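You operate a simulated robot arm through the tools that you are given. There is no shell and no other tool. Be economical: measure what you need, move in short steps, check, and stop when the job is done.

The job below is to be done with a simulated robot arm. You get a single attempt, and the scene is never put back.

Task
Slide the blue tub next to the spindle, then thread its three steel rings on.
Fine: the spindle on table five.
Where things are to end (x, y in the base frame): blue tub within 0.05 m of [0.5, 0.27].

The check looks at the end state, three seconds after you hand in, the way a careful person would. Anything else that was tipped, shoved, dropped, spilled or broken makes it a failure.

Robot
A 7-joint arm with a two-finger parallel gripper, fixed in place. Base frame: the origin is at the foot of the arm, x ahead of it, y to its left, z up; the work surface is at about z = 0.86. Readings come in m, degrees, newtons and seconds.
With the tool pointing down near the work surface it reaches from about 0.48 to 0.92 m from the base axis. Its first joint turns from -115.0 to 115.0 degrees. Payload 3.91 kg.
Tool frame: the origin (TCP) lies between the finger pads and is the grasp point; the fingertips stand 0.03 m ahead of it; z points along the fingers, y is the line along which they close. The gripper opens to 0.11 m. The fingers are 0.02 m wide and 0.01 m thick; the gripper's body (0.048 by 0.112 m) begins 0.055 m behind the TCP.
Orientation is that of the tool frame in the base frame, as a unit quaternion [w, x, y, z]. With the fingers straight down and closing along the base's y, the tool's x points along the base's -x, its y along +y and its z along -z.

Tools
- The arm moves only by the tool play_rows. Its argument "moves" is text: rows parted by semicolons, each of 7 numbers parted by spaces: the shift along the tool's x, y, z in cm, then the turn, a rotation vector about the tool's x, y, z in rad, then the finger opening in cm, from 0 to 11. In form: tx ty tz ax ay az claw; .... A call has 1 to 12 rows; each row is the pose to reach, as a shift and turn from the pose commanded when the call began, along the tool's axes at that moment. Rows are played at 5 a second. More than 0.05 m and 8.6 degrees between two rows, or a gripper value outside its range, and nothing of the call is played. Where a pose cannot be reached the arm comes as near as it can. A force on the tool above 40 N (or 10 N above the force at the start of the call, whichever is more), or a blocked arm, ends the call early, and 0.2 s more pass. The fingers move at their own pace (about 0.153 m/s each) and stop on an object; they squeeze with about 23 N. The grip force told is the motor's: it shows also when the fingers shut on nothing. Time passes only in rows, and 0.2 s behind the last, so rows that repeat a pose let the fingers close. It gives the time, the measured TCP pose, the force on the tool (base axes), the opening and the grip force at its end, in the units of the frame above (readings bear some noise), with the torque about the TCP (base axes, N m) and any sound that the robot's microphone picked up.
- Cameras (640 x 400 px; columns grow to the right, rows downward): "scene" is fixed at [0.0494, 0.501, 1.4561]; the picture's right is [-0.34, -0.94, 0.00], its down [-0.47, 0.17, -0.87] and it looks along [0.82, -0.29, -0.49] (base axes); focal length 244 px, centre (320, 200). "wrist" rides on the gripper at [0.072, 0.017, -0.103] in the tool frame; the picture's right is [-0.23, 0.97, 0.00], its down [-0.76, -0.18, -0.62] and it looks along [-0.61, -0.14, 0.78] (tool axes); focal length 222 px, centre (320, 200). There is no depth. A picture from a camera that has moved, and an enlarged one, comes with that camera's place and axes in the base frame and with its lens.
- capture(camera): a new picture of that camera. The clock stands still meanwhile.
- raise_lower(by): slides the trunk up (or, below 0, down) by that many m; the arm rides with it, the base frame stays. It gives what a move gives, with no picture.
- enlarge(camera, box): a new picture of the part [left, top, right, bottom] of that camera's present view, enlarged. The clock stands still meanwhile.
- close_job(): hands the job in; it is judged then, once.

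Go step by step. Nothing tells you positions but the pictures and the camera data: compare them with the known pose of the tool, close in by small moves and look again before you grip or let go. The budget is 120 turns and 68 pictures, counting those below and the enlarged ones. Unless the task says otherwise, let go and move clear before handing in, and close with one line.

The tools are called after ">>>" by a JSON object that holds its "op" and its "data". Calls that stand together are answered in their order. play_rows: Moves the arm, as the interface text tells. Its arguments: {"type":"object","properties":{"moves":{"type":"string"}},"required":["moves"]} The other tools are called the same way: raise_lower (by) slides the trunk up or down; capture (camera) takes a picture; enlarge (camera, box) takes an enlarged picture of a part of a camera's view; close_job () hands the job in.

At the start:

```text
clock: 0.0
tool_pos: [0.4654, 0.1224, 1.3632]
orientation: [0.0, 0.0, 1.0, 0.0]
contact_force: [0.8, -0.1, 1.0]
wrist_torque: [0.02, 0.01, 0.01]
width: 0.1102
gripper_force: 0.1
trunk travel left (down, up): [-0.775, 0.215]
```

scene: 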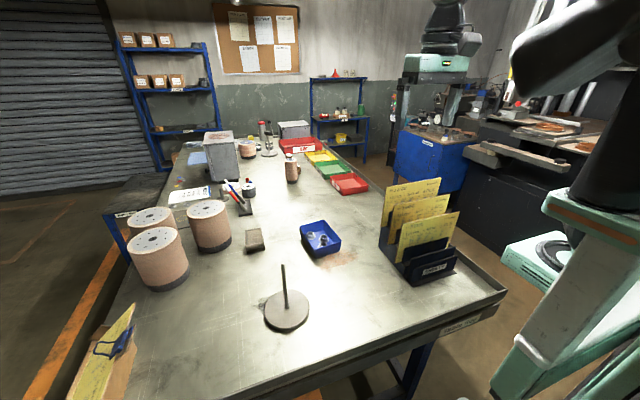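
wrist: 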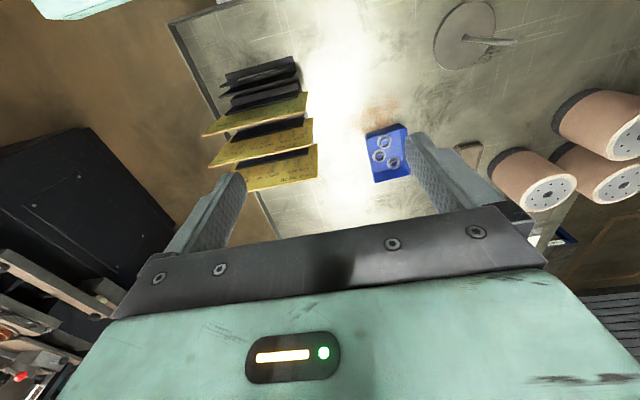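

I see the spindle at roughly (0.49, 0.44) and the blue tub with three rings at roughly (0.74, 0.26). I'll take closer pictures of both before moving.

>>> {"op": "enlarge", "data": {"camera": "scene", "box": [285, 205, 365, 265]}}

>>> {"op": "enlarge", "data": {"camera": "scene", "box": [240, 250, 336, 340]}}

>>> {"op": "enlarge", "data": {"camera": "wrist", "box": [340, 100, 440, 200]}}

```text
6.67 times, centred on (325, 235) of scene
camera zoom: at [0.0494, 0.501, 1.4561], right [-0.34, -0.94, 0.0], down [-0.47, 0.17, -0.87], along [0.82, -0.29, -0.49], focal length 1626 px, centre (287, -33)
```

zoom: 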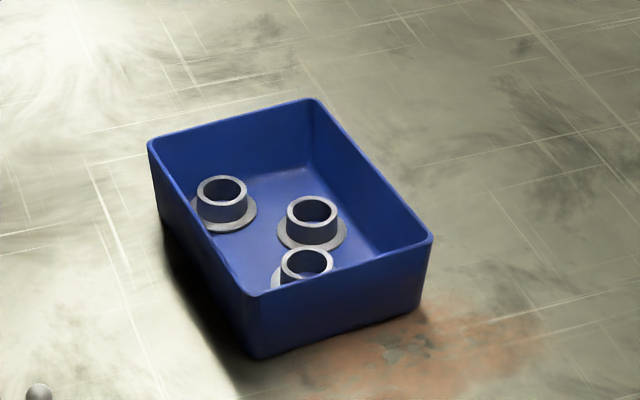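

```text
4.44 times, centred on (288, 295) of scene
camera zoom: at [0.0494, 0.501, 1.4561], right [-0.34, -0.94, 0.0], down [-0.47, 0.17, -0.87], along [0.82, -0.29, -0.49], focal length 1084 px, centre (462, -222)
```

zoom: 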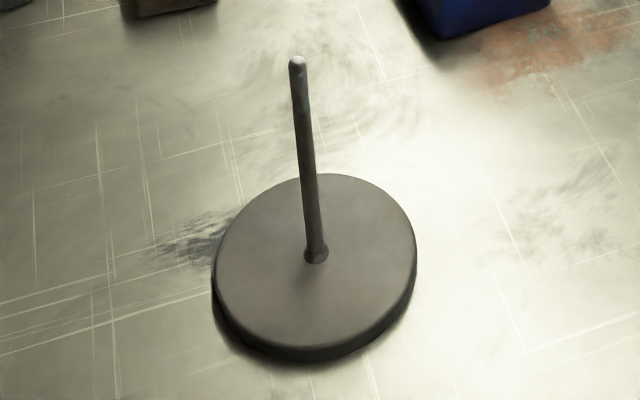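

```text
4.00 times, centred on (390, 150) of wrist
camera zoom: at [0.3927, 0.1392, 1.4677], right [0.23, 0.97, 0.0], down [0.76, -0.18, 0.62], along [0.61, -0.14, -0.78], focal length 888 px, centre (40, 400)
```

zoom: 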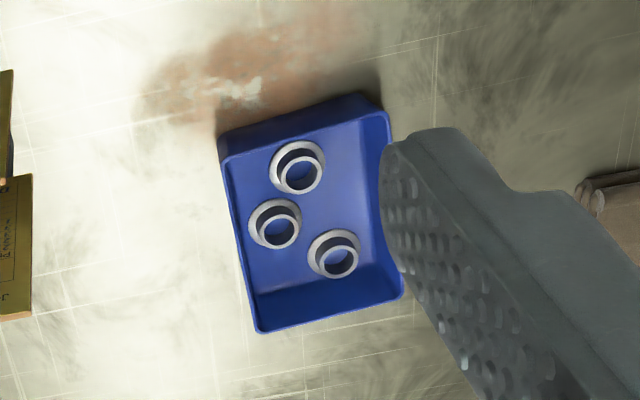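

The tub's rim centre works out near (0.734, 0.26), rim z about 0.905, yawed about 5.5°; the rod is at (0.488, 0.441) with its tip at about 1.035. The rings are flanged collars. I'll move above the tub's +y long wall so I can grip it and drag.

>>> {"op": "play_rows", "data": {"moves": "-2.3 1.7 3.3 0 0 -0.01 4; -4.6 3.4 6.6 0 0 -0.02 4; -6.9 5.1 9.9 0 0 -0.03 4; -9.2 6.8 13.2 0 0 -0.04 4; -11.5 8.5 16.5 0 0 -0.05 4; -13.8 10.2 19.8 0 0 -0.06 4; -16.1 11.9 23.1 0 0 -0.07 4; -18.4 13.6 26.4 0 0 -0.08 4; -20.7 15.3 29.7 0 0 -0.09 4; -23 17 33 0 0 -0.098 4; -25.4 18.65 36 0 0 -0.098 4; -25.4 18.65 36 0 0 -0.098 4"}}

>>> {"op": "capture", "data": {"camera": "wrist"}}

>>> {"op": "enlarge", "data": {"camera": "scene", "box": [270, 160, 398, 270]}}

```text
clock: 2.6
tool_pos: [0.7197, 0.3095, 1.0044]
orientation: [0.0, -0.05, 0.999, 0.0]
contact_force: [-0.5, -0.1, 0.1]
wrist_torque: [0.0, -0.01, 0.0]
width: 0.04
gripper_force: 0.1
trunk travel left (down, up): [-0.775, 0.215]
```

```text
62 pictures are left
camera wrist: at [0.6463, 0.3178, 1.1085], right [0.13, 0.99, 0.0], down [0.78, -0.1, 0.62], along [0.62, -0.08, -0.78], focal length 222 px, centre (320, 200)
```

wrist: 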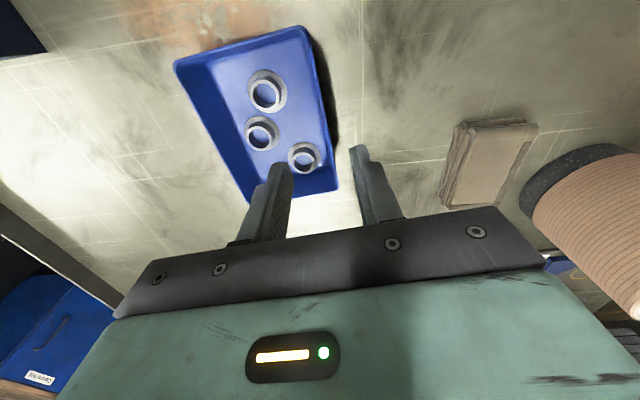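

```text
3.64 times, centred on (334, 215) of scene
camera zoom: at [0.0494, 0.501, 1.4561], right [-0.34, -0.94, 0.0], down [-0.47, 0.17, -0.87], along [0.82, -0.29, -0.49], focal length 887 px, centre (269, 146)
```

zoom: 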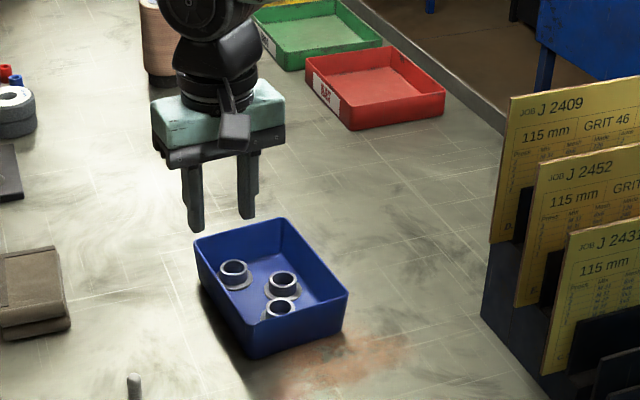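

The picture agrees with my wall estimate, and the fingers straddle the +y wall with the rings clear. Next I lower to just past the rim.

>>> {"op": "play_rows", "data": {"moves": "0 0 2.5 0 0 0 3; 0 0 5 0 0 0 3; 0 0 6.5 0 0 0 3; 0 0 7.5 0 0 0 3;0 0 7.5 0 0 0 3"}}

>>> {"op": "capture", "data": {"camera": "wrist"}}

>>> {"op": "enlarge", "data": {"camera": "scene", "box": [280, 190, 360, 260]}}

```text
clock: 3.8
tool_pos: [0.7195, 0.3103, 0.93]
orientation: [0.001, -0.048, 0.999, 0.0]
contact_force: [-0.6, -1.0, 0.1]
wrist_torque: [-0.02, 0.0, 0.02]
width: 0.03
gripper_force: 0.0
trunk travel left (down, up): [-0.775, 0.215]
```

```text
60 pictures are left
camera wrist: at [0.646, 0.318, 1.0332], right [0.13, 0.99, 0.0], down [0.78, -0.1, 0.62], along [0.62, -0.08, -0.78], focal length 222 px, centre (320, 200)
```

wrist: 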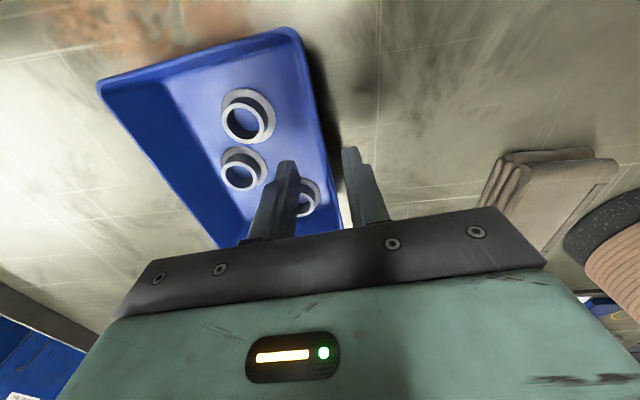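

```text
5.71 times, centred on (320, 225) of scene
camera zoom: at [0.0494, 0.501, 1.4561], right [-0.34, -0.94, 0.0], down [-0.47, 0.17, -0.87], along [0.82, -0.29, -0.49], focal length 1394 px, centre (320, 57)
```

zoom: 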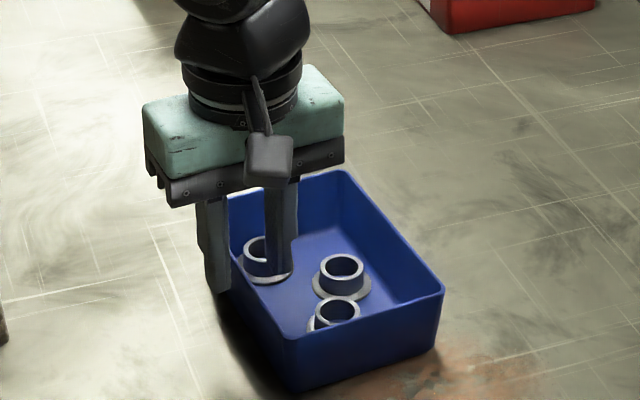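

One finger is inside and one outside the wall, with no contact. I lower 1.8 cm more and close on the wall.

>>> {"op": "play_rows", "data": {"moves": "0 0 1 0 0 0 3; 0 0 1.8 0 0 0 3; 0 0 1.8 0 0 0 1.5; 0 0 1.8 0 0 0 0; 0 0 1.8 0 0 0 0; 0 0 1.8 0 0 0 0"}}

>>> {"op": "capture", "data": {"camera": "wrist"}}

```text
clock: 5.2
tool_pos: [0.7198, 0.3097, 0.9109]
orientation: [0.0, -0.049, 0.999, 0.0]
contact_force: [0.8, 0.0, 5.2]
wrist_torque: [-0.69, 0.03, -0.02]
width: 0.0044
gripper_force: 22.9
trunk travel left (down, up): [-0.775, 0.215]
```

```text
58 pictures are left
camera wrist: at [0.6451, 0.3188, 1.0149], right [0.13, 0.99, 0.0], down [0.78, -0.1, 0.62], along [0.62, -0.08, -0.78], focal length 222 px, centre (320, 200)
```

wrist: 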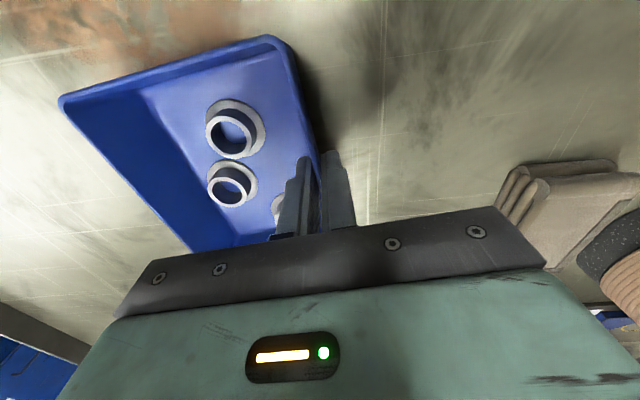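

Gripped on the 4 mm wall. Now I slide the tub about 23 cm toward −x at table height, gently ramped.

>>> {"op": "play_rows", "data": {"moves": "0.7 0.1 1.8 0 0 0 0; 2.2 0.3 1.8 0 0 0 0; 4.2 0.6 1.8 0 0 0 0; 6.4 0.9 1.8 0 0 0 0; 8.8 1.26 1.8 0 0 0 0; 11.2 1.6 1.8 0 0 0 0"}}

>>> {"op": "capture", "data": {"camera": "scene"}}

```text
clock: 6.6
tool_pos: [0.6054, 0.3162, 0.8927]
orientation: [0.001, -0.05, 0.999, 0.001]
contact_force: [5.6, 0.3, 26.2]
wrist_torque: [-1.12, -0.23, 0.48]
width: 0.0062
gripper_force: 23.5
trunk travel left (down, up): [-0.775, 0.215]
```

```text
57 pictures are left
```

scene: 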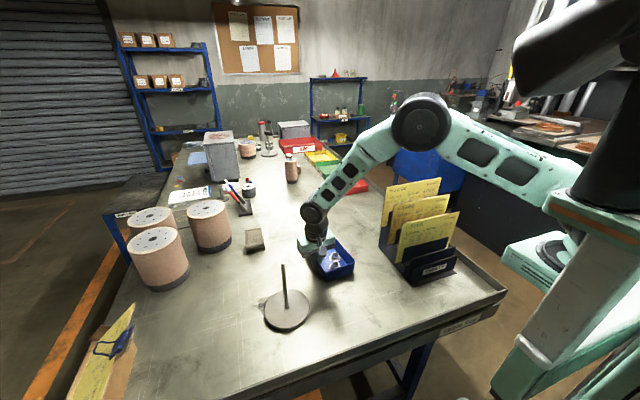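

I mistakenly repeated the 1.8 cm downward offset, so the fingers pressed down along the wall, though the tub has slid halfway and is level. I'll check close up before releasing the pressure.

>>> {"op": "capture", "data": {"camera": "wrist"}}

>>> {"op": "enlarge", "data": {"camera": "scene", "box": [290, 225, 370, 290]}}

```text
56 pictures are left
camera wrist: at [0.5309, 0.3236, 0.9972], right [0.13, 0.99, 0.0], down [0.77, -0.1, 0.62], along [0.62, -0.08, -0.78], focal length 222 px, centre (320, 200)
```

wrist: 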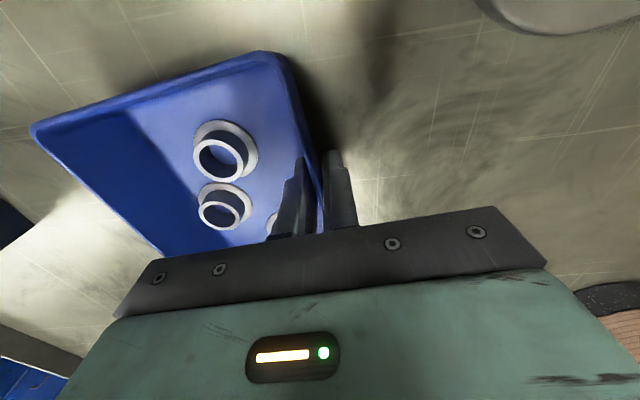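

```text
6.15 times, centred on (330, 258) of scene
camera zoom: at [0.0494, 0.501, 1.4561], right [-0.34, -0.94, 0.0], down [-0.47, 0.17, -0.87], along [0.82, -0.29, -0.49], focal length 1501 px, centre (258, -154)
```

zoom: 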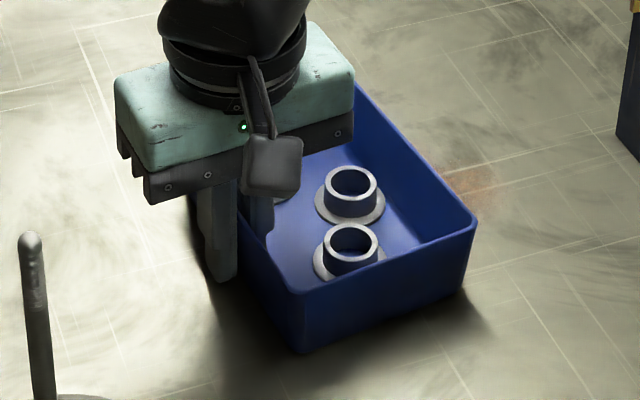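

The tub and rings look undisturbed. I'll open, rise back to the rim height, and regrip.

>>> {"op": "play_rows", "data": {"moves": "0 0 -0.5 0 0 0 1; 0 0 -1 0 0 0 2; 0 0 -1.8 0 0 0 2.5; 0 0 -1.8 0 0 0 2.5; 0 0 -1.8 0 0 0 0; 0 0 -1.8 0 0 0 0; 0 0 -1.8 0 0 0 0"}}

>>> {"op": "capture", "data": {"camera": "wrist"}}

```text
clock: 8.2
tool_pos: [0.6048, 0.3155, 0.9111]
orientation: [0.0, -0.049, 0.999, 0.0]
contact_force: [-2.4, -2.4, 6.0]
wrist_torque: [-0.66, 0.28, -0.02]
width: 0.0043
gripper_force: 22.4
trunk travel left (down, up): [-0.775, 0.215]
```

```text
54 pictures are left
camera wrist: at [0.5313, 0.3236, 1.0148], right [0.13, 0.99, 0.0], down [0.78, -0.1, 0.62], along [0.62, -0.08, -0.78], focal length 222 px, centre (320, 200)
```

wrist: 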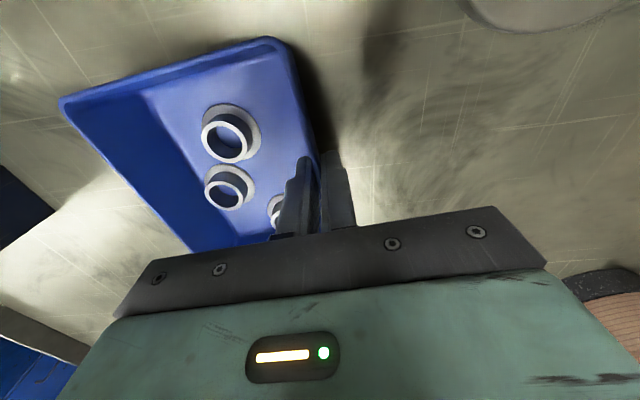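

Back at rim height and regripped, same relation to the tub. I slide the remaining 11.5 cm at constant height.

>>> {"op": "play_rows", "data": {"moves": "0.7 0.1 0 0 0 0 0; 2.2 0.3 0 0 0 0 0; 4.2 0.6 0 0 0 0 0; 6.4 0.95 0 0 0 0 0; 8.6 1.25 0 0 0 0 0; 10.4 1.5 0 0 0 0 0; 11.5 1.65 0 0 0 0 0; 11.5 1.65 0 0 0 0 0"}}

>>> {"op": "enlarge", "data": {"camera": "scene", "box": [240, 220, 400, 320]}}

```text
clock: 10.0
tool_pos: [0.4904, 0.3197, 0.9101]
orientation: [0.001, -0.05, 0.999, 0.0]
contact_force: [1.1, 0.7, 7.3]
wrist_torque: [-0.64, -0.22, 0.23]
width: 0.0044
gripper_force: 22.8
trunk travel left (down, up): [-0.775, 0.215]
```

```text
4.00 times, centred on (320, 270) of scene
camera zoom: at [0.0494, 0.501, 1.4561], right [-0.34, -0.94, 0.0], down [-0.47, 0.17, -0.87], along [0.82, -0.29, -0.49], focal length 976 px, centre (320, -80)
```

zoom: 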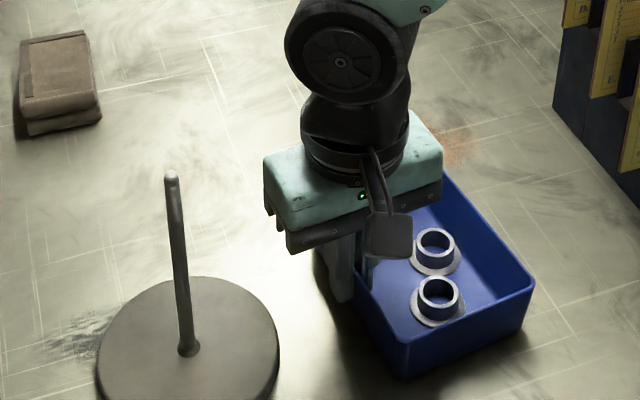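

The tub is at about (0.505, 0.27). I release the wall and rise, then image the rings.

>>> {"op": "play_rows", "data": {"moves": "0 0 0 0 0 0 1.5; 0 0 0 0 0 0 2.5; 0 0 -2 0 0 0 2.5; 0 0 -5 0 0 0 2.5; 0 0 -9 0 0 0 3; 0 -2 -13 0 0 0 4; 0 -5 -15 0 0 0 4.5; 0 -5 -15 0 0 0 4.5"}}

>>> {"op": "capture", "data": {"camera": "wrist"}}

>>> {"op": "enlarge", "data": {"camera": "scene", "box": [300, 240, 396, 320]}}

```text
clock: 11.8
tool_pos: [0.4949, 0.2694, 1.0606]
orientation: [-0.001, -0.05, 0.999, 0.0]
contact_force: [0.7, 0.5, -0.3]
wrist_torque: [0.01, 0.02, 0.03]
width: 0.045
gripper_force: 0.1
trunk travel left (down, up): [-0.775, 0.215]
```

```text
52 pictures are left
camera wrist: at [0.421, 0.2784, 1.1644], right [0.13, 0.99, 0.0], down [0.78, -0.1, 0.62], along [0.62, -0.08, -0.78], focal length 222 px, centre (320, 200)
```

wrist: 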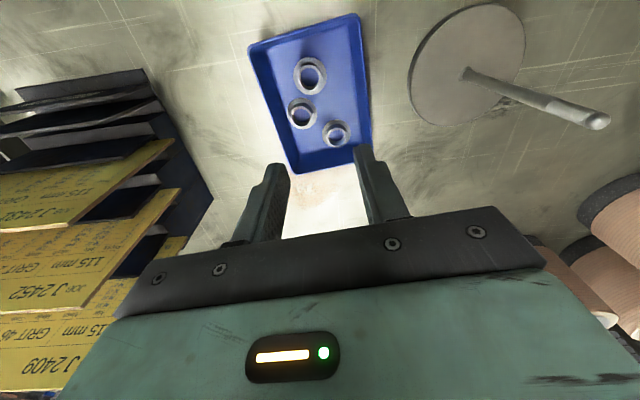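

```text
5.00 times, centred on (348, 280) of scene
camera zoom: at [0.0494, 0.501, 1.4561], right [-0.34, -0.94, 0.0], down [-0.47, 0.17, -0.87], along [0.82, -0.29, -0.49], focal length 1220 px, centre (180, -200)
```

zoom: 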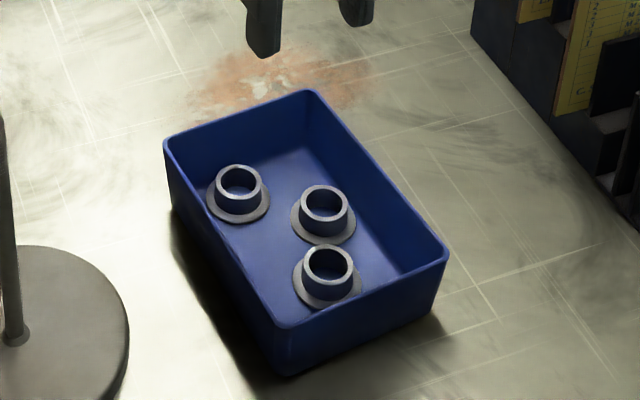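

Tub centre measures (0.502, 0.269), as wanted. Rings: A at about (0.546, 0.288), B (0.510, 0.247), C (0.471, 0.263), collar diameter about 28 mm, tops near z 0.88. I hover above A with the fingers opened 3.6 cm.

>>> {"op": "play_rows", "data": {"moves": "-2.6 0.6 3 0 0 0 3.6; -5.28 1.25 6 0 0 0 3.6; -5.28 1.25 10 0 0 0 3.6; -5.28 1.25 10 0 0 0 3.6"}}

>>> {"op": "capture", "data": {"camera": "wrist"}}

>>> {"op": "enlarge", "data": {"camera": "scene", "box": [308, 225, 388, 285]}}

```text
clock: 12.8
tool_pos: [0.5446, 0.29, 0.9579]
orientation: [0.0, -0.049, 0.999, 0.0]
contact_force: [-0.5, 0.1, 0.4]
wrist_torque: [-0.01, -0.01, 0.03]
width: 0.0357
gripper_force: 0.1
trunk travel left (down, up): [-0.775, 0.215]
```

```text
50 pictures are left
camera wrist: at [0.4701, 0.2983, 1.0622], right [0.13, 0.99, 0.0], down [0.78, -0.1, 0.62], along [0.62, -0.08, -0.78], focal length 222 px, centre (320, 200)
```

wrist: 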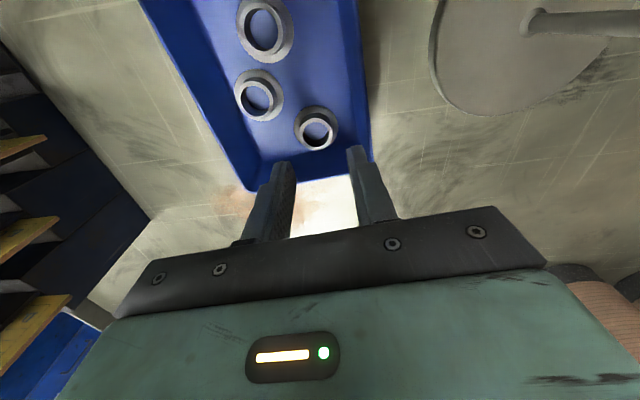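

```text
6.67 times, centred on (348, 255) of scene
camera zoom: at [0.0494, 0.501, 1.4561], right [-0.34, -0.94, 0.0], down [-0.47, 0.17, -0.87], along [0.82, -0.29, -0.49], focal length 1626 px, centre (133, -167)
```

zoom: 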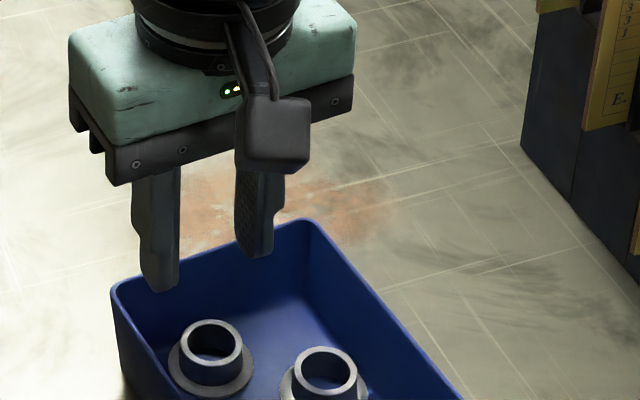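

The wrist view puts ring A at about (0.540, 0.286), a few mm off the scene estimate. I'll go partway down, correct, and look again.

>>> {"op": "play_rows", "data": {"moves": "0.45 -0.36 0 0 0 0 3.6; 0.45 -0.36 1.5 0 0 0 3.6; 0.45 -0.36 3.3 0 0 0 3.6; 0.45 -0.36 3.3 0 0 0 3.6"}}

>>> {"op": "enlarge", "data": {"camera": "wrist", "box": [230, 60, 430, 220]}}

>>> {"op": "enlarge", "data": {"camera": "scene", "box": [308, 235, 388, 295]}}

```text
clock: 13.8
tool_pos: [0.5426, 0.2828, 0.9277]
orientation: [0.0, -0.049, 0.999, 0.0]
contact_force: [0.7, 0.6, 0.4]
wrist_torque: [0.02, 0.0, 0.01]
width: 0.0362
gripper_force: 0.1
trunk travel left (down, up): [-0.775, 0.215]
```

```text
2.50 times, centred on (330, 140) of wrist
camera zoom: at [0.4681, 0.292, 1.0303], right [0.13, 0.99, 0.0], down [0.78, -0.1, 0.62], along [0.62, -0.08, -0.78], focal length 555 px, centre (295, 350)
```

zoom: 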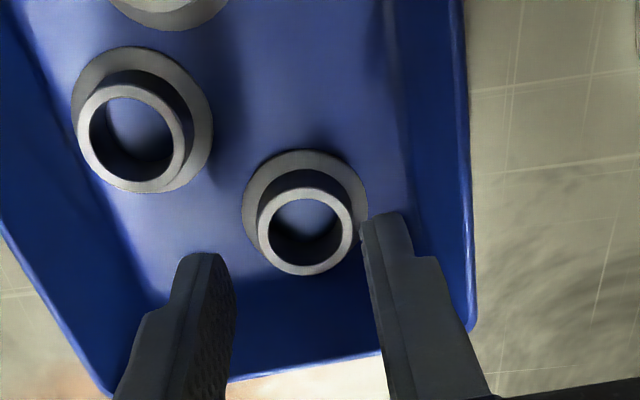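

```text
6.67 times, centred on (348, 265) of scene
camera zoom: at [0.0494, 0.501, 1.4561], right [-0.34, -0.94, 0.0], down [-0.47, 0.17, -0.87], along [0.82, -0.29, -0.49], focal length 1626 px, centre (133, -233)
```

zoom: 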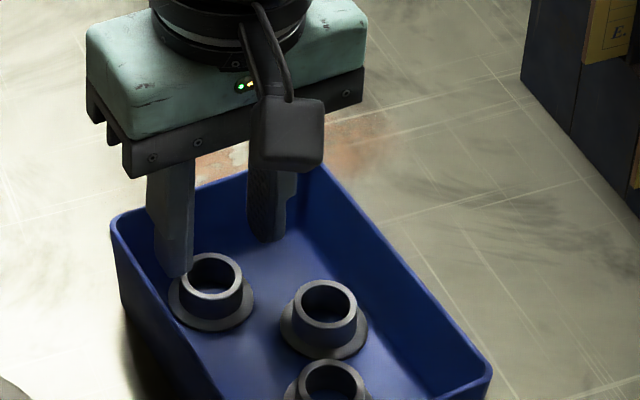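

Ring A sits within 1.5 mm of the fingers' centre line and the +y finger has about 5 mm to the wall. I make the small correction, lower to tip z of about 0.87, and close.

>>> {"op": "play_rows", "data": {"moves": "0.08 0.16 0 0 0 0 3.6; 0.08 0.16 1 0 0 0 3.6; 0.08 0.16 2 0 0 0 3.6; 0.08 0.16 2.7 0 0 0 3.6; 0.08 0.16 2.7 0 0 0 3.6; 0.08 0.16 2.7 0 0 0 2.4; 0.08 0.16 2.7 0 0 0 2; 0.08 0.16 2.7 0 0 0 2"}}

>>> {"op": "enlarge", "data": {"camera": "wrist", "box": [230, 60, 430, 220]}}

```text
clock: 15.6
tool_pos: [0.5426, 0.2855, 0.9002]
orientation: [-0.001, -0.05, 0.999, 0.0]
contact_force: [0.5, 0.3, -0.5]
wrist_torque: [0.01, -0.01, -0.01]
width: 0.0272
gripper_force: 22.8
trunk travel left (down, up): [-0.775, 0.215]
```

```text
2.50 times, centred on (330, 140) of wrist
camera zoom: at [0.4677, 0.2944, 1.0041], right [0.13, 0.99, 0.0], down [0.78, -0.1, 0.62], along [0.62, -0.08, -0.78], focal length 555 px, centre (295, 350)
```

zoom: 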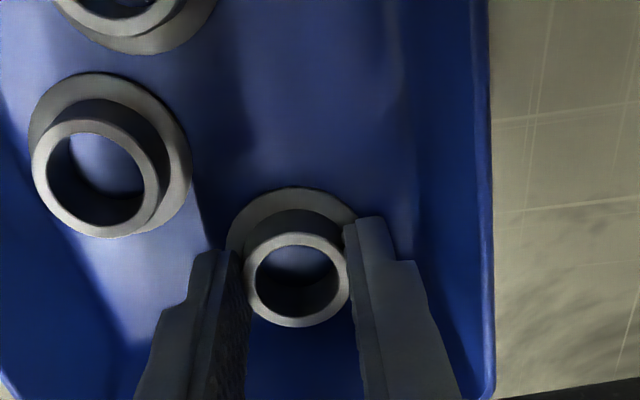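

Ring A is gripped at 27 mm and centred. I lift 21 cm straight up, then travel above the rod tip and check alignment.

>>> {"op": "play_rows", "data": {"moves": "0 0 -1 0 0 0 2; 0 0 -3 0 0 0 2; 0 0 -6 0 0 0 2; 0 0 -10 0 0 0 2; 0 0 -14 0 0 0 2; 0 0 -18 0 0 0 2; 0 0 -21 0 0 0 2; 1.3 5 -21 0 0 0 2; 2.6 9.5 -21 0 0 0 2; 3.9 13.5 -21 0 0 0 2; 3.94 15.7 -21 0 0 0 2; 3.94 15.7 -21 0 0 0 2"}}

>>> {"op": "capture", "data": {"camera": "wrist"}}

>>> {"op": "enlarge", "data": {"camera": "scene", "box": [235, 200, 347, 290]}}

```text
refused: row 8 steps farther than a row can; nothing moved
```

```text
45 pictures are left
camera wrist: at [0.4677, 0.2944, 1.0041], right [0.13, 0.99, 0.0], down [0.78, -0.1, 0.62], along [0.62, -0.08, -0.78], focal length 222 px, centre (320, 200)
```

wrist: 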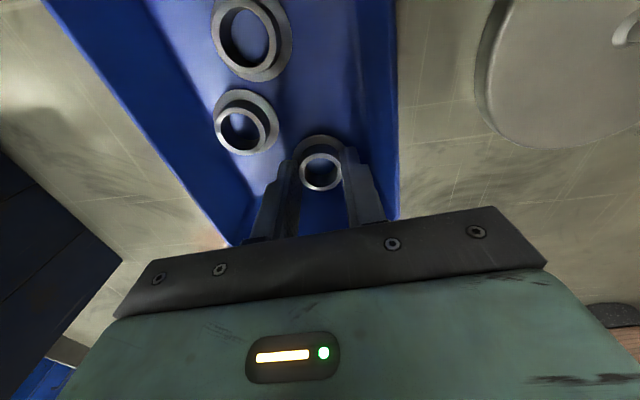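

```text
4.44 times, centred on (291, 245) of scene
camera zoom: at [0.0494, 0.501, 1.4561], right [-0.34, -0.94, 0.0], down [-0.47, 0.17, -0.87], along [0.82, -0.29, -0.49], focal length 1084 px, centre (449, 0)
```

zoom: 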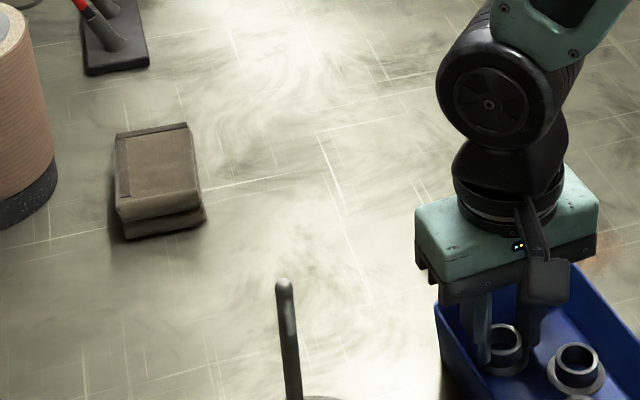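

A step was slightly over 5 cm, so nothing moved. I'll split it and lift first.

>>> {"op": "play_rows", "data": {"moves": "0 0 -1 0 0 0 2; 0 0 -3 0 0 0 2; 0 0 -6 0 0 0 2; 0 0 -10 0 0 0 2; 0 0 -14 0 0 0 2; 0 0 -18 0 0 0 2; 0 0 -21 0 0 0 2; 1 4 -21 0 0 0 2; 2 8 -21 0 0 0 2; 3 11.5 -21 0 0 0 2; 3.94 14.5 -21 0 0 0 2; 3.94 14.5 -21 0 0 0 2"}}

>>> {"op": "capture", "data": {"camera": "wrist"}}

>>> {"op": "enlarge", "data": {"camera": "scene", "box": [235, 200, 347, 290]}}

```text
clock: 18.2
tool_pos: [0.4862, 0.4252, 1.1112]
orientation: [0.0, -0.05, 0.999, -0.001]
contact_force: [-0.8, 0.1, 0.4]
wrist_torque: [-0.01, 0.0, 0.01]
width: 0.0273
gripper_force: 23.0
trunk travel left (down, up): [-0.775, 0.215]
```

```text
43 pictures are left
camera wrist: at [0.413, 0.4341, 1.2144], right [0.13, 0.99, 0.0], down [0.78, -0.1, 0.62], along [0.62, -0.08, -0.78], focal length 222 px, centre (320, 200)
```

wrist: 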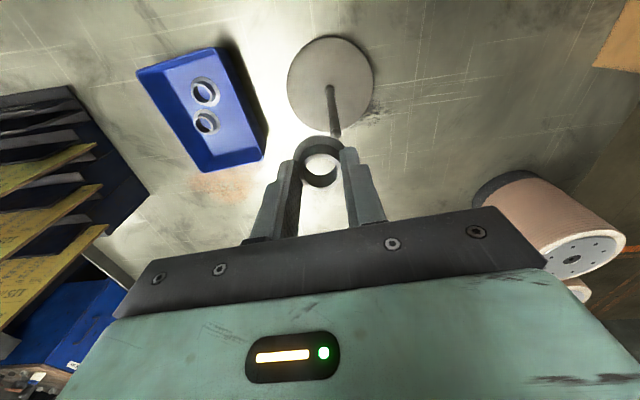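

```text
4.44 times, centred on (291, 245) of scene
camera zoom: at [0.0494, 0.501, 1.4561], right [-0.34, -0.94, 0.0], down [-0.47, 0.17, -0.87], along [0.82, -0.29, -0.49], focal length 1084 px, centre (449, 0)
```

zoom: 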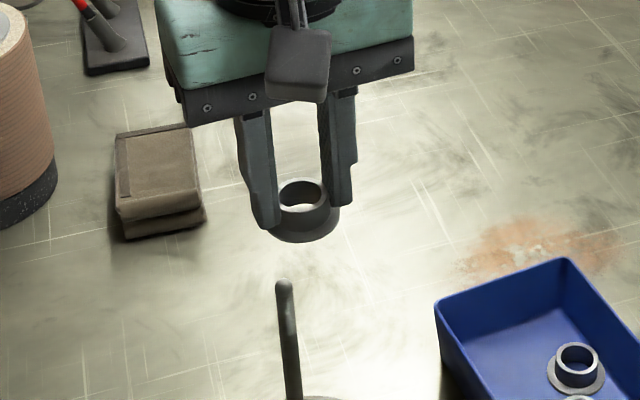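

The rod tip in the wrist view works out near (0.487, 0.4385), and the ring is 1.3 cm short in y. I move over it, lower 2 cm to just above the tip, and inspect.

>>> {"op": "play_rows", "data": {"moves": "0 0.7 0 0 0 0 2; 0 1.33 0 0 0 0 2; 0 1.33 1 0 0 0 2; 0 1.33 2 0 0 0 2; 0 1.33 2 0 0 0 2"}}

>>> {"op": "enlarge", "data": {"camera": "wrist", "box": [270, 80, 390, 200]}}

>>> {"op": "enlarge", "data": {"camera": "scene", "box": [255, 215, 335, 280]}}

```text
clock: 19.4
tool_pos: [0.487, 0.4375, 1.0911]
orientation: [-0.001, -0.049, 0.999, 0.0]
contact_force: [-1.0, 0.0, -0.2]
wrist_torque: [0.02, 0.02, -0.01]
width: 0.027
gripper_force: 22.8
trunk travel left (down, up): [-0.775, 0.215]
```

```text
3.33 times, centred on (330, 140) of wrist
camera zoom: at [0.413, 0.4476, 1.1944], right [0.13, 0.99, 0.0], down [0.78, -0.1, 0.62], along [0.62, -0.08, -0.78], focal length 740 px, centre (287, 400)
```

zoom: 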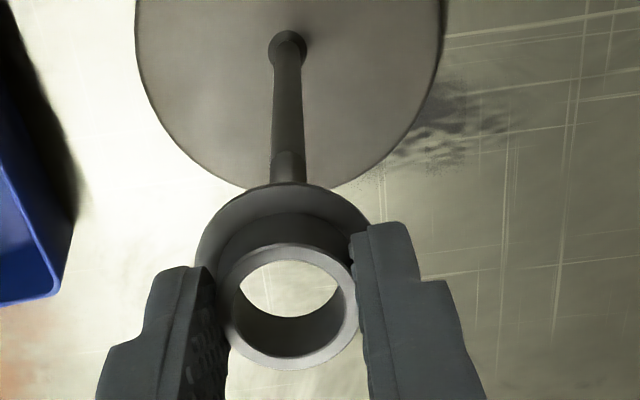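

```text
6.15 times, centred on (295, 248) of scene
camera zoom: at [0.0494, 0.501, 1.4561], right [-0.34, -0.94, 0.0], down [-0.47, 0.17, -0.87], along [0.82, -0.29, -0.49], focal length 1501 px, centre (474, -92)
```

zoom: 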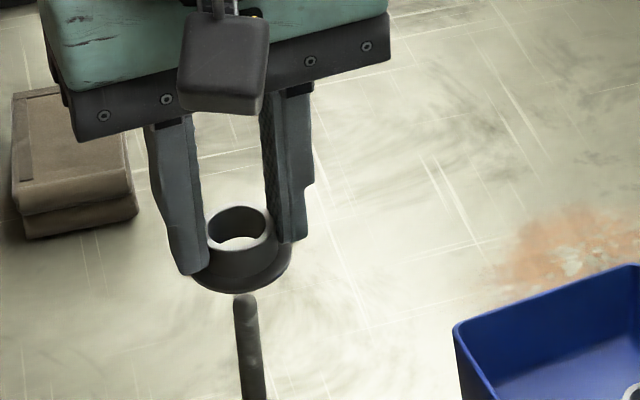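

Laterally the ring axis lines up with the rod in both views, and I shift 1 mm toward −x as a compromise between the estimates. I lower 3 cm slowly and watch the force.

>>> {"op": "play_rows", "data": {"moves": "0.1 0 0 0 0 0 2; 0.1 0 0.7 0 0 0 2; 0.1 0 1.4 0 0 0 2; 0.1 0 2 0 0 0 2; 0.1 0 2.5 0 0 0 2; 0.1 0 3 0 0 0 2"}}

>>> {"op": "enlarge", "data": {"camera": "wrist", "box": [270, 80, 390, 200]}}

>>> {"op": "enlarge", "data": {"camera": "scene", "box": [255, 215, 335, 280]}}

```text
clock: 20.8
tool_pos: [0.4868, 0.438, 1.0619]
orientation: [0.001, -0.049, 0.999, 0.0]
contact_force: [0.5, -0.2, -0.1]
wrist_torque: [0.0, 0.01, -0.01]
width: 0.0273
gripper_force: 23.2
trunk travel left (down, up): [-0.775, 0.215]
```

```text
3.33 times, centred on (330, 140) of wrist
camera zoom: at [0.4117, 0.4476, 1.1649], right [0.13, 0.99, 0.0], down [0.78, -0.1, 0.62], along [0.62, -0.08, -0.78], focal length 740 px, centre (287, 400)
```

zoom: 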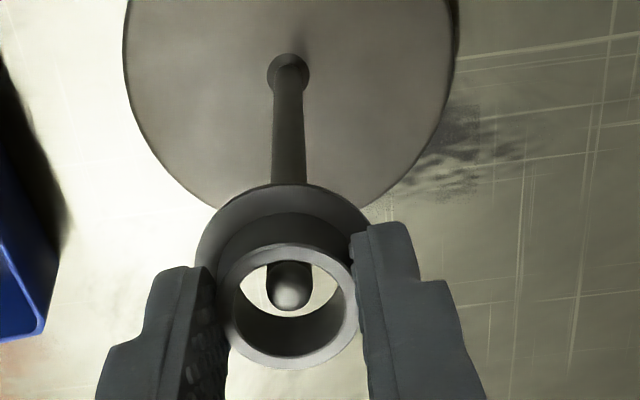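

```text
6.15 times, centred on (295, 248) of scene
camera zoom: at [0.0494, 0.501, 1.4561], right [-0.34, -0.94, 0.0], down [-0.47, 0.17, -0.87], along [0.82, -0.29, -0.49], focal length 1501 px, centre (474, -92)
```

zoom: 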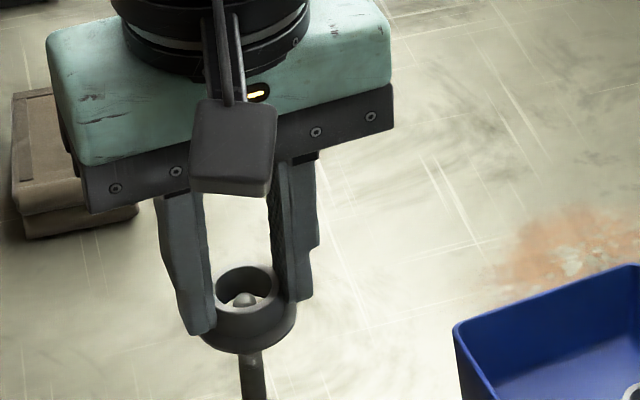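

The rod tip is visible inside the ring's hole and forces are nil. I lower to TCP of about 0.998, where the palm still clears the rod tip, and check before releasing.

>>> {"op": "play_rows", "data": {"moves": "0 0 1.5 0 0 0 2; 0 0 3 0 0 0 2; 0 0 4.5 0 0 0 2; 0 0 5.5 0 0 0 2; 0 0 6.3 0 0 0 2; 0 0 6.3 0 0 0 2"}}

>>> {"op": "enlarge", "data": {"camera": "scene", "box": [245, 220, 341, 300]}}

>>> {"op": "enlarge", "data": {"camera": "wrist", "box": [260, 80, 400, 230]}}

```text
clock: 22.2
tool_pos: [0.4858, 0.4382, 0.997]
orientation: [0.001, -0.05, 0.999, 0.0]
contact_force: [0.6, -0.2, 0.4]
wrist_torque: [-0.02, 0.0, 0.0]
width: 0.0273
gripper_force: 22.7
trunk travel left (down, up): [-0.775, 0.215]
```

```text
5.00 times, centred on (293, 260) of scene
camera zoom: at [0.0494, 0.501, 1.4561], right [-0.34, -0.94, 0.0], down [-0.47, 0.17, -0.87], along [0.82, -0.29, -0.49], focal length 1220 px, centre (455, -100)
```

zoom: 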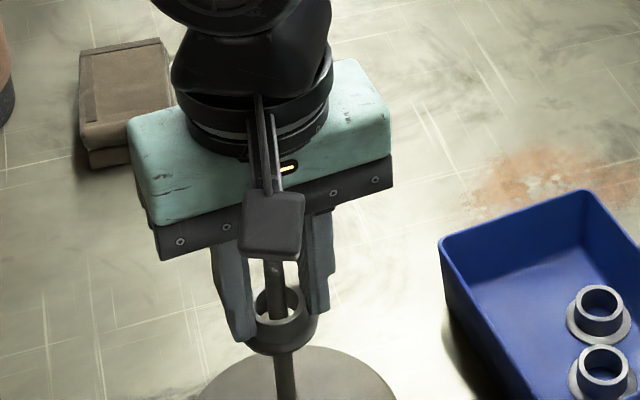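

```text
2.67 times, centred on (330, 155) of wrist
camera zoom: at [0.4116, 0.4479, 1.1011], right [0.13, 0.99, 0.0], down [0.78, -0.1, 0.62], along [0.62, -0.08, -0.78], focal length 592 px, centre (293, 320)
```

zoom: 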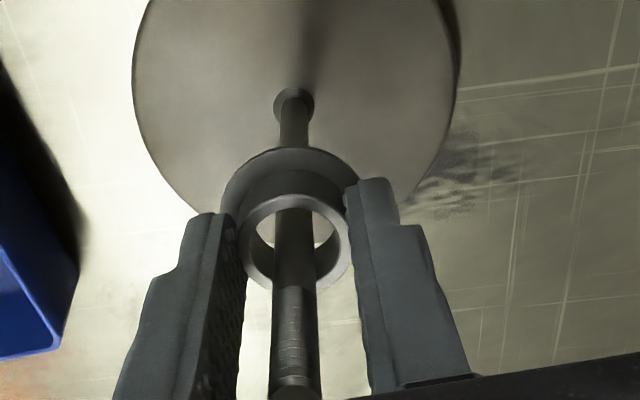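

The rod runs cleanly through ring A with space beneath the palm. I open so the ring slides down the rod.

>>> {"op": "play_rows", "data": {"moves": "0 0 0 0 0 0 3.2; 0 0 0 0 0 0 4; 0 0 0 0 0 0 4; 0 0 0 0 0 0 4"}}

>>> {"op": "enlarge", "data": {"camera": "wrist", "box": [260, 80, 400, 230]}}

```text
clock: 23.2
tool_pos: [0.4855, 0.438, 0.9976]
orientation: [0.0, -0.049, 0.999, 0.001]
contact_force: [0.2, 0.7, 0.6]
wrist_torque: [0.0, -0.01, -0.06]
width: 0.0397
gripper_force: 0.3
trunk travel left (down, up): [-0.775, 0.215]
```

```text
2.67 times, centred on (330, 155) of wrist
camera zoom: at [0.4115, 0.4479, 1.1012], right [0.13, 0.99, 0.0], down [0.78, -0.1, 0.62], along [0.62, -0.08, -0.78], focal length 592 px, centre (293, 320)
```

zoom: 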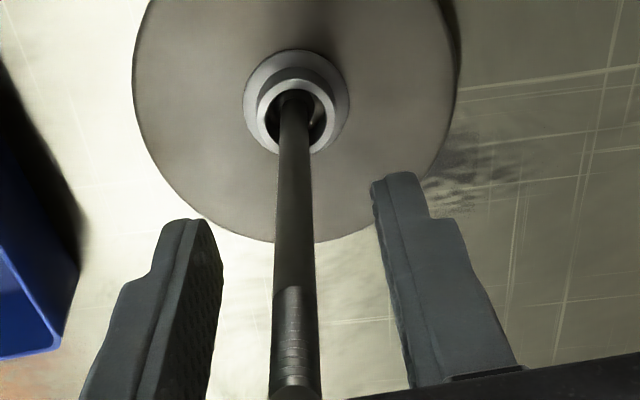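

Ring A sits flat on the base around the rod. Next I rise clear of the rod and go to hover over ring C.

>>> {"op": "play_rows", "data": {"moves": "0 0 -3.5 0 0 0 4; 0 0 -7 0 0 0 4; 0 0 -10.5 0 0 0 4; 0.6 -3.5 -10.5 0 0 0 4; 1.4 -7.5 -10.5 0 0 0 4; 2.2 -11.5 -10.5 0 0 0 4; 3 -15.5 -10.5 0 0 0 4; 3.5 -17.56 -8 0 0 0 3.8; 3.5 -17.56 -4 0 0 0 3.8; 3.5 -17.56 0 0 0 0 3.8; 3.5 -17.56 3.7 0 0 0 3.8; 3.5 -17.56 3.7 0 0 0 3.8"}}

>>> {"op": "capture", "data": {"camera": "wrist"}}

>>> {"op": "enlarge", "data": {"camera": "scene", "box": [245, 225, 397, 335]}}

```text
clock: 25.8
tool_pos: [0.4671, 0.2604, 0.9614]
orientation: [0.0, -0.048, 0.999, -0.001]
contact_force: [-0.2, 0.1, 0.4]
wrist_torque: [-0.02, -0.03, 0.02]
width: 0.0378
gripper_force: 0.3
trunk travel left (down, up): [-0.775, 0.215]
```

```text
34 pictures are left
camera wrist: at [0.3935, 0.2698, 1.0644], right [0.13, 0.99, 0.0], down [0.78, -0.1, 0.62], along [0.62, -0.08, -0.78], focal length 222 px, centre (320, 200)
```

wrist: 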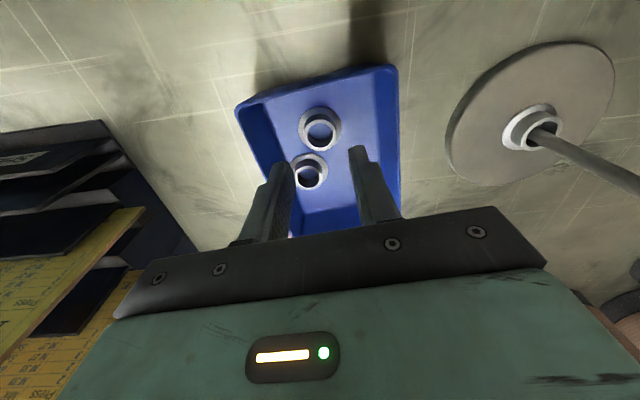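

```text
3.64 times, centred on (321, 280) of scene
camera zoom: at [0.0494, 0.501, 1.4561], right [-0.34, -0.94, 0.0], down [-0.47, 0.17, -0.87], along [0.82, -0.29, -0.49], focal length 887 px, centre (316, -91)
```

zoom: 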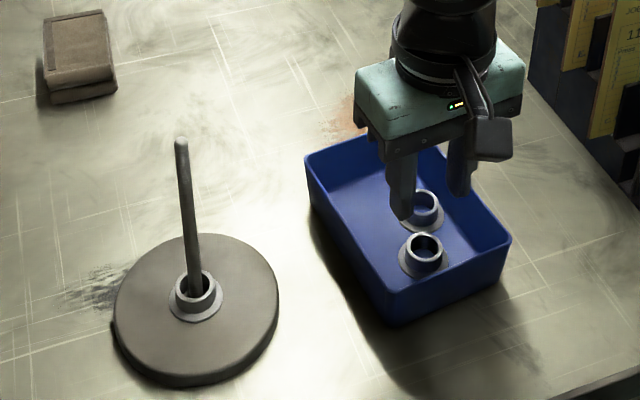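

Ring C lies within about 1 mm of the fingers' centre. I shift slightly and lower around it, then check before closing.

>>> {"op": "play_rows", "data": {"moves": "0.08 -0.05 1.5 0 0 0 3.8; 0.08 -0.05 3 0 0 0 3.8; 0.08 -0.05 4.5 0 0 0 3.8; 0.08 -0.05 5.5 0 0 0 3.8; 0.08 -0.05 6.1 0 0 0 3.8; 0.08 -0.05 6.1 0 0 0 3.8"}}

>>> {"op": "enlarge", "data": {"camera": "wrist", "box": [230, 60, 430, 220]}}

```text
clock: 27.2
tool_pos: [0.4671, 0.2587, 0.8999]
orientation: [0.0, -0.048, 0.999, -0.001]
contact_force: [0.2, -0.1, 0.1]
wrist_torque: [0.0, 0.0, 0.01]
width: 0.038
gripper_force: 0.1
trunk travel left (down, up): [-0.775, 0.215]
```

```text
2.50 times, centred on (330, 140) of wrist
camera zoom: at [0.3925, 0.2691, 1.0035], right [0.13, 0.99, 0.0], down [0.78, -0.1, 0.62], along [0.62, -0.08, -0.78], focal length 555 px, centre (295, 350)
```

zoom: 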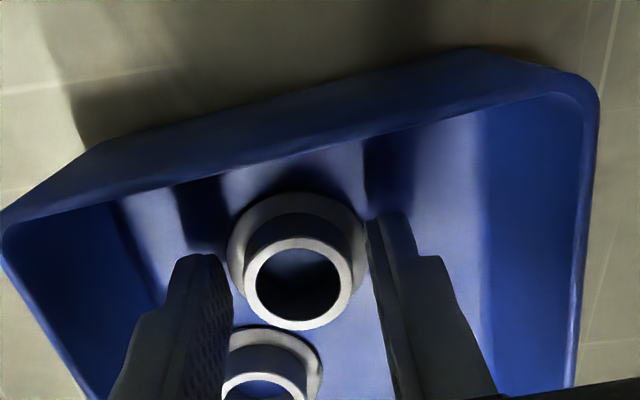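

The ring is centred between the fingers. I close, lift straight up, and travel back above the rod.

>>> {"op": "play_rows", "data": {"moves": "0 0 0 0 0 0 2; 0 0 0 0 0 0 2; 0 0 0 0 0 0 2; 0 0 -2 0 0 0 2; 0 0 -6.7 0 0 0 2; 0 0 -11.4 0 0 0 2; 0 0 -16 0 0 0 2; 0 0 -20.2 0 0 0 2; -0.9 4.4 -20.2 0 0 0 2; -1.8 8.8 -20.2 0 0 0 2; -2.7 13.2 -20.2 0 0 0 2; -3.58 17.61 -20.2 0 0 0 2"}}

>>> {"op": "enlarge", "data": {"camera": "wrist", "box": [250, 50, 410, 210]}}

>>> {"op": "enlarge", "data": {"camera": "scene", "box": [245, 200, 341, 290]}}

```text
clock: 29.8
tool_pos: [0.4841, 0.4381, 1.1026]
orientation: [0.0, -0.048, 0.999, 0.001]
contact_force: [-0.4, -0.4, 0.7]
wrist_torque: [0.01, 0.01, 0.04]
width: 0.0283
gripper_force: 23.1
trunk travel left (down, up): [-0.775, 0.215]
```

```text
2.50 times, centred on (330, 130) of wrist
camera zoom: at [0.4107, 0.4476, 1.2059], right [0.13, 0.99, 0.0], down [0.78, -0.1, 0.62], along [0.62, -0.08, -0.78], focal length 555 px, centre (295, 375)
```

zoom: 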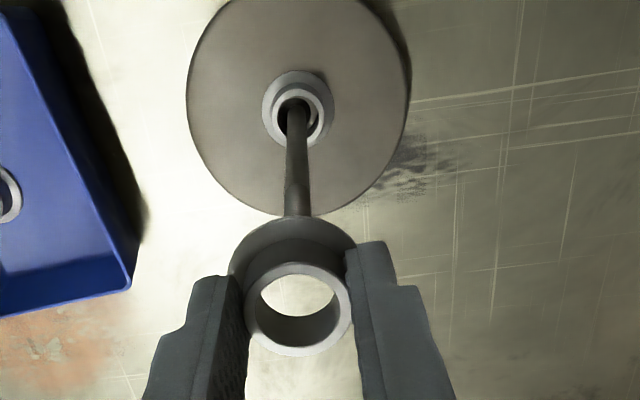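

```text
4.44 times, centred on (293, 245) of scene
camera zoom: at [0.0494, 0.501, 1.4561], right [-0.34, -0.94, 0.0], down [-0.47, 0.17, -0.87], along [0.82, -0.29, -0.49], focal length 1084 px, centre (440, 0)
```

zoom: 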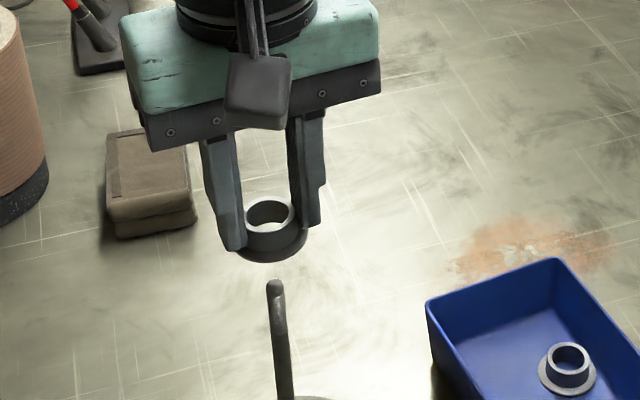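

Ring C is held centred above the rod at the same position as before. I lower 4 cm to bring the tip into the hole and check.

>>> {"op": "play_rows", "data": {"moves": "0 0 1.2 0 0 0 2; 0 0 2.2 0 0 0 2; 0 0 2.9 0 0 0 2; 0 0 3.5 0 0 0 2; 0 0 4 0 0 0 2; 0 0 4 0 0 0 2"}}

>>> {"op": "enlarge", "data": {"camera": "wrist", "box": [250, 50, 410, 210]}}

```text
clock: 31.2
tool_pos: [0.4851, 0.4395, 1.0613]
orientation: [-0.001, -0.05, 0.999, 0.0]
contact_force: [0.3, -0.8, -1.4]
wrist_torque: [-0.03, 0.01, 0.01]
width: 0.0281
gripper_force: 22.4
trunk travel left (down, up): [-0.775, 0.215]
```

```text
2.50 times, centred on (330, 130) of wrist
camera zoom: at [0.4111, 0.4479, 1.1655], right [0.13, 0.99, 0.0], down [0.78, -0.1, 0.62], along [0.62, -0.08, -0.78], focal length 555 px, centre (295, 375)
```

zoom: 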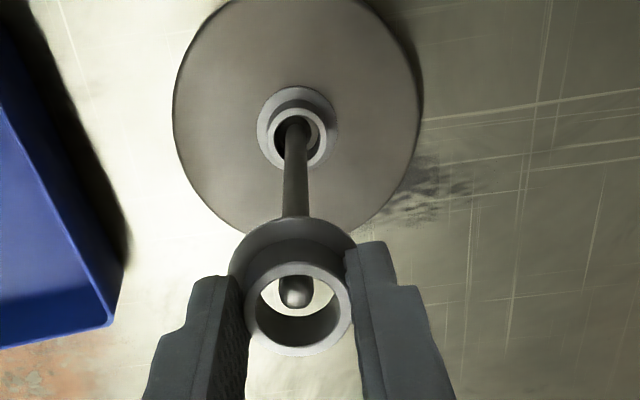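

The rod tip is inside ring C's hole. I lower 6.4 cm more and release.

>>> {"op": "play_rows", "data": {"moves": "0 0 1.5 0 0 0 2; 0 0 3 0 0 0 2; 0 0 4.5 0 0 0 2; 0 0 5.6 0 0 0 2; 0 0 6.4 0 0 0 2; 0 0 6.4 0 0 0 2; 0 0 6.4 0 0 0 3.2; 0 0 6.4 0 0 0 4; 0 0 6.4 0 0 0 4; 0 0 6.4 0 0 0 4"}}

>>> {"op": "enlarge", "data": {"camera": "wrist", "box": [250, 50, 410, 210]}}

```text
clock: 33.4
tool_pos: [0.4848, 0.4399, 0.9969]
orientation: [0.0, -0.05, 0.999, 0.0]
contact_force: [0.0, 0.4, 0.5]
wrist_torque: [0.01, 0.0, 0.0]
width: 0.0398
gripper_force: 0.0
trunk travel left (down, up): [-0.775, 0.215]
```

```text
2.50 times, centred on (330, 130) of wrist
camera zoom: at [0.4115, 0.4485, 1.1013], right [0.13, 0.99, 0.0], down [0.78, -0.1, 0.62], along [0.62, -0.08, -0.78], focal length 555 px, centre (295, 375)
```

zoom: 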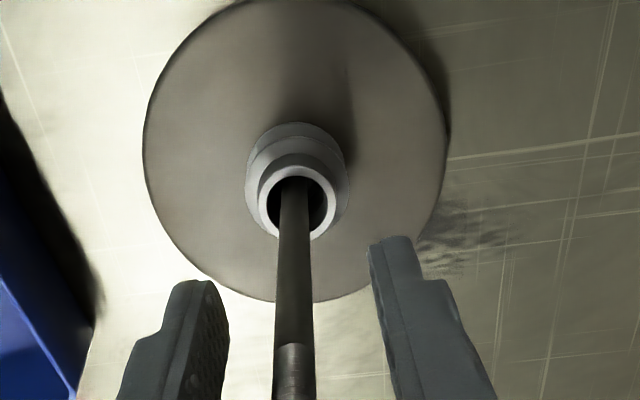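

Rings A and C are stacked. Ring B sits too near the −y wall for this closing direction, so I rise, go over it, and turn the gripper 90° so it closes along the tub's long axis.

>>> {"op": "play_rows", "data": {"moves": "0 0 -3.5 0 0 0 4; 0 0 -7 0 0 0 4; 0 0 -10.5 0 0 0 4; 0 -3.9 -10.5 0 0 -0.145 4; -0.1 -7.8 -10.5 0 0 -0.29 4; -0.2 -11.7 -10.5 0 0 -0.435 4; -0.2 -15.6 -10.5 0 0 -0.58 4; -0.3 -19.68 -10.5 0 0 -0.725 4; -0.3 -19.68 -10.5 0 0 -0.87 4; -0.3 -19.68 -10.5 0 0 -1.015 4; -0.3 -19.68 -10.5 0 0 -1.16 4; -0.3 -19.68 -10.5 0 0 -1.305 4"}}

>>> {"op": "play_rows", "data": {"moves": "0 0 1.5 0 0 -0.135 4; 0 0 4.5 0 0 -0.266 4; 0 0 8.5 0 0 -0.266 4; 0 0 12 0 0 -0.266 4; 0 0 14 0 0 -0.266 4; 0 0 14 0 0 -0.266 4"}}

>>> {"op": "capture", "data": {"camera": "wrist"}}

>>> {"op": "capture", "data": {"camera": "scene"}}

```text
clock: 36.0
tool_pos: [0.508, 0.2423, 1.1029]
orientation: [0.0, -0.647, 0.762, 0.0]
contact_force: [-0.4, 0.0, 0.1]
wrist_torque: [0.0, 0.02, 0.01]
width: 0.0399
gripper_force: 0.1
trunk travel left (down, up): [-0.775, 0.215]
```

```text
clock: 37.4
tool_pos: [0.5085, 0.2432, 0.9627]
orientation: [0.001, 0.742, -0.671, 0.0]
contact_force: [0.3, -0.4, -0.6]
wrist_torque: [0.0, -0.03, 0.0]
width: 0.04
gripper_force: 0.1
trunk travel left (down, up): [-0.775, 0.215]
```

```text
27 pictures are left
camera wrist: at [0.4983, 0.1689, 1.0664], right [-0.99, 0.13, 0.0], down [0.1, 0.78, 0.62], along [0.08, 0.62, -0.78], focal length 222 px, centre (320, 200)
```

wrist: 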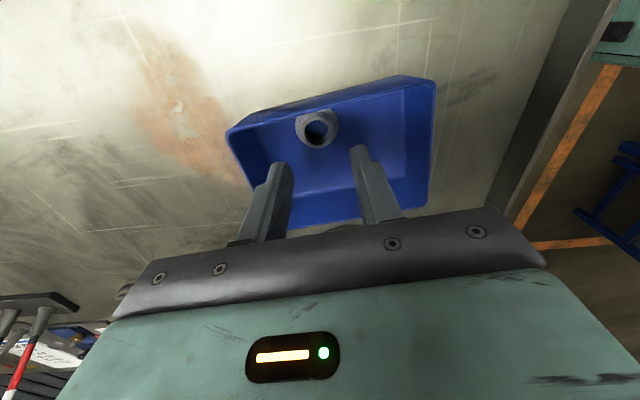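

```text
26 pictures are left
```

scene: 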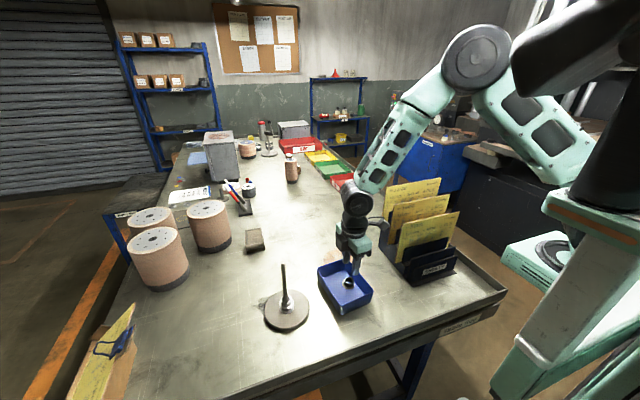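

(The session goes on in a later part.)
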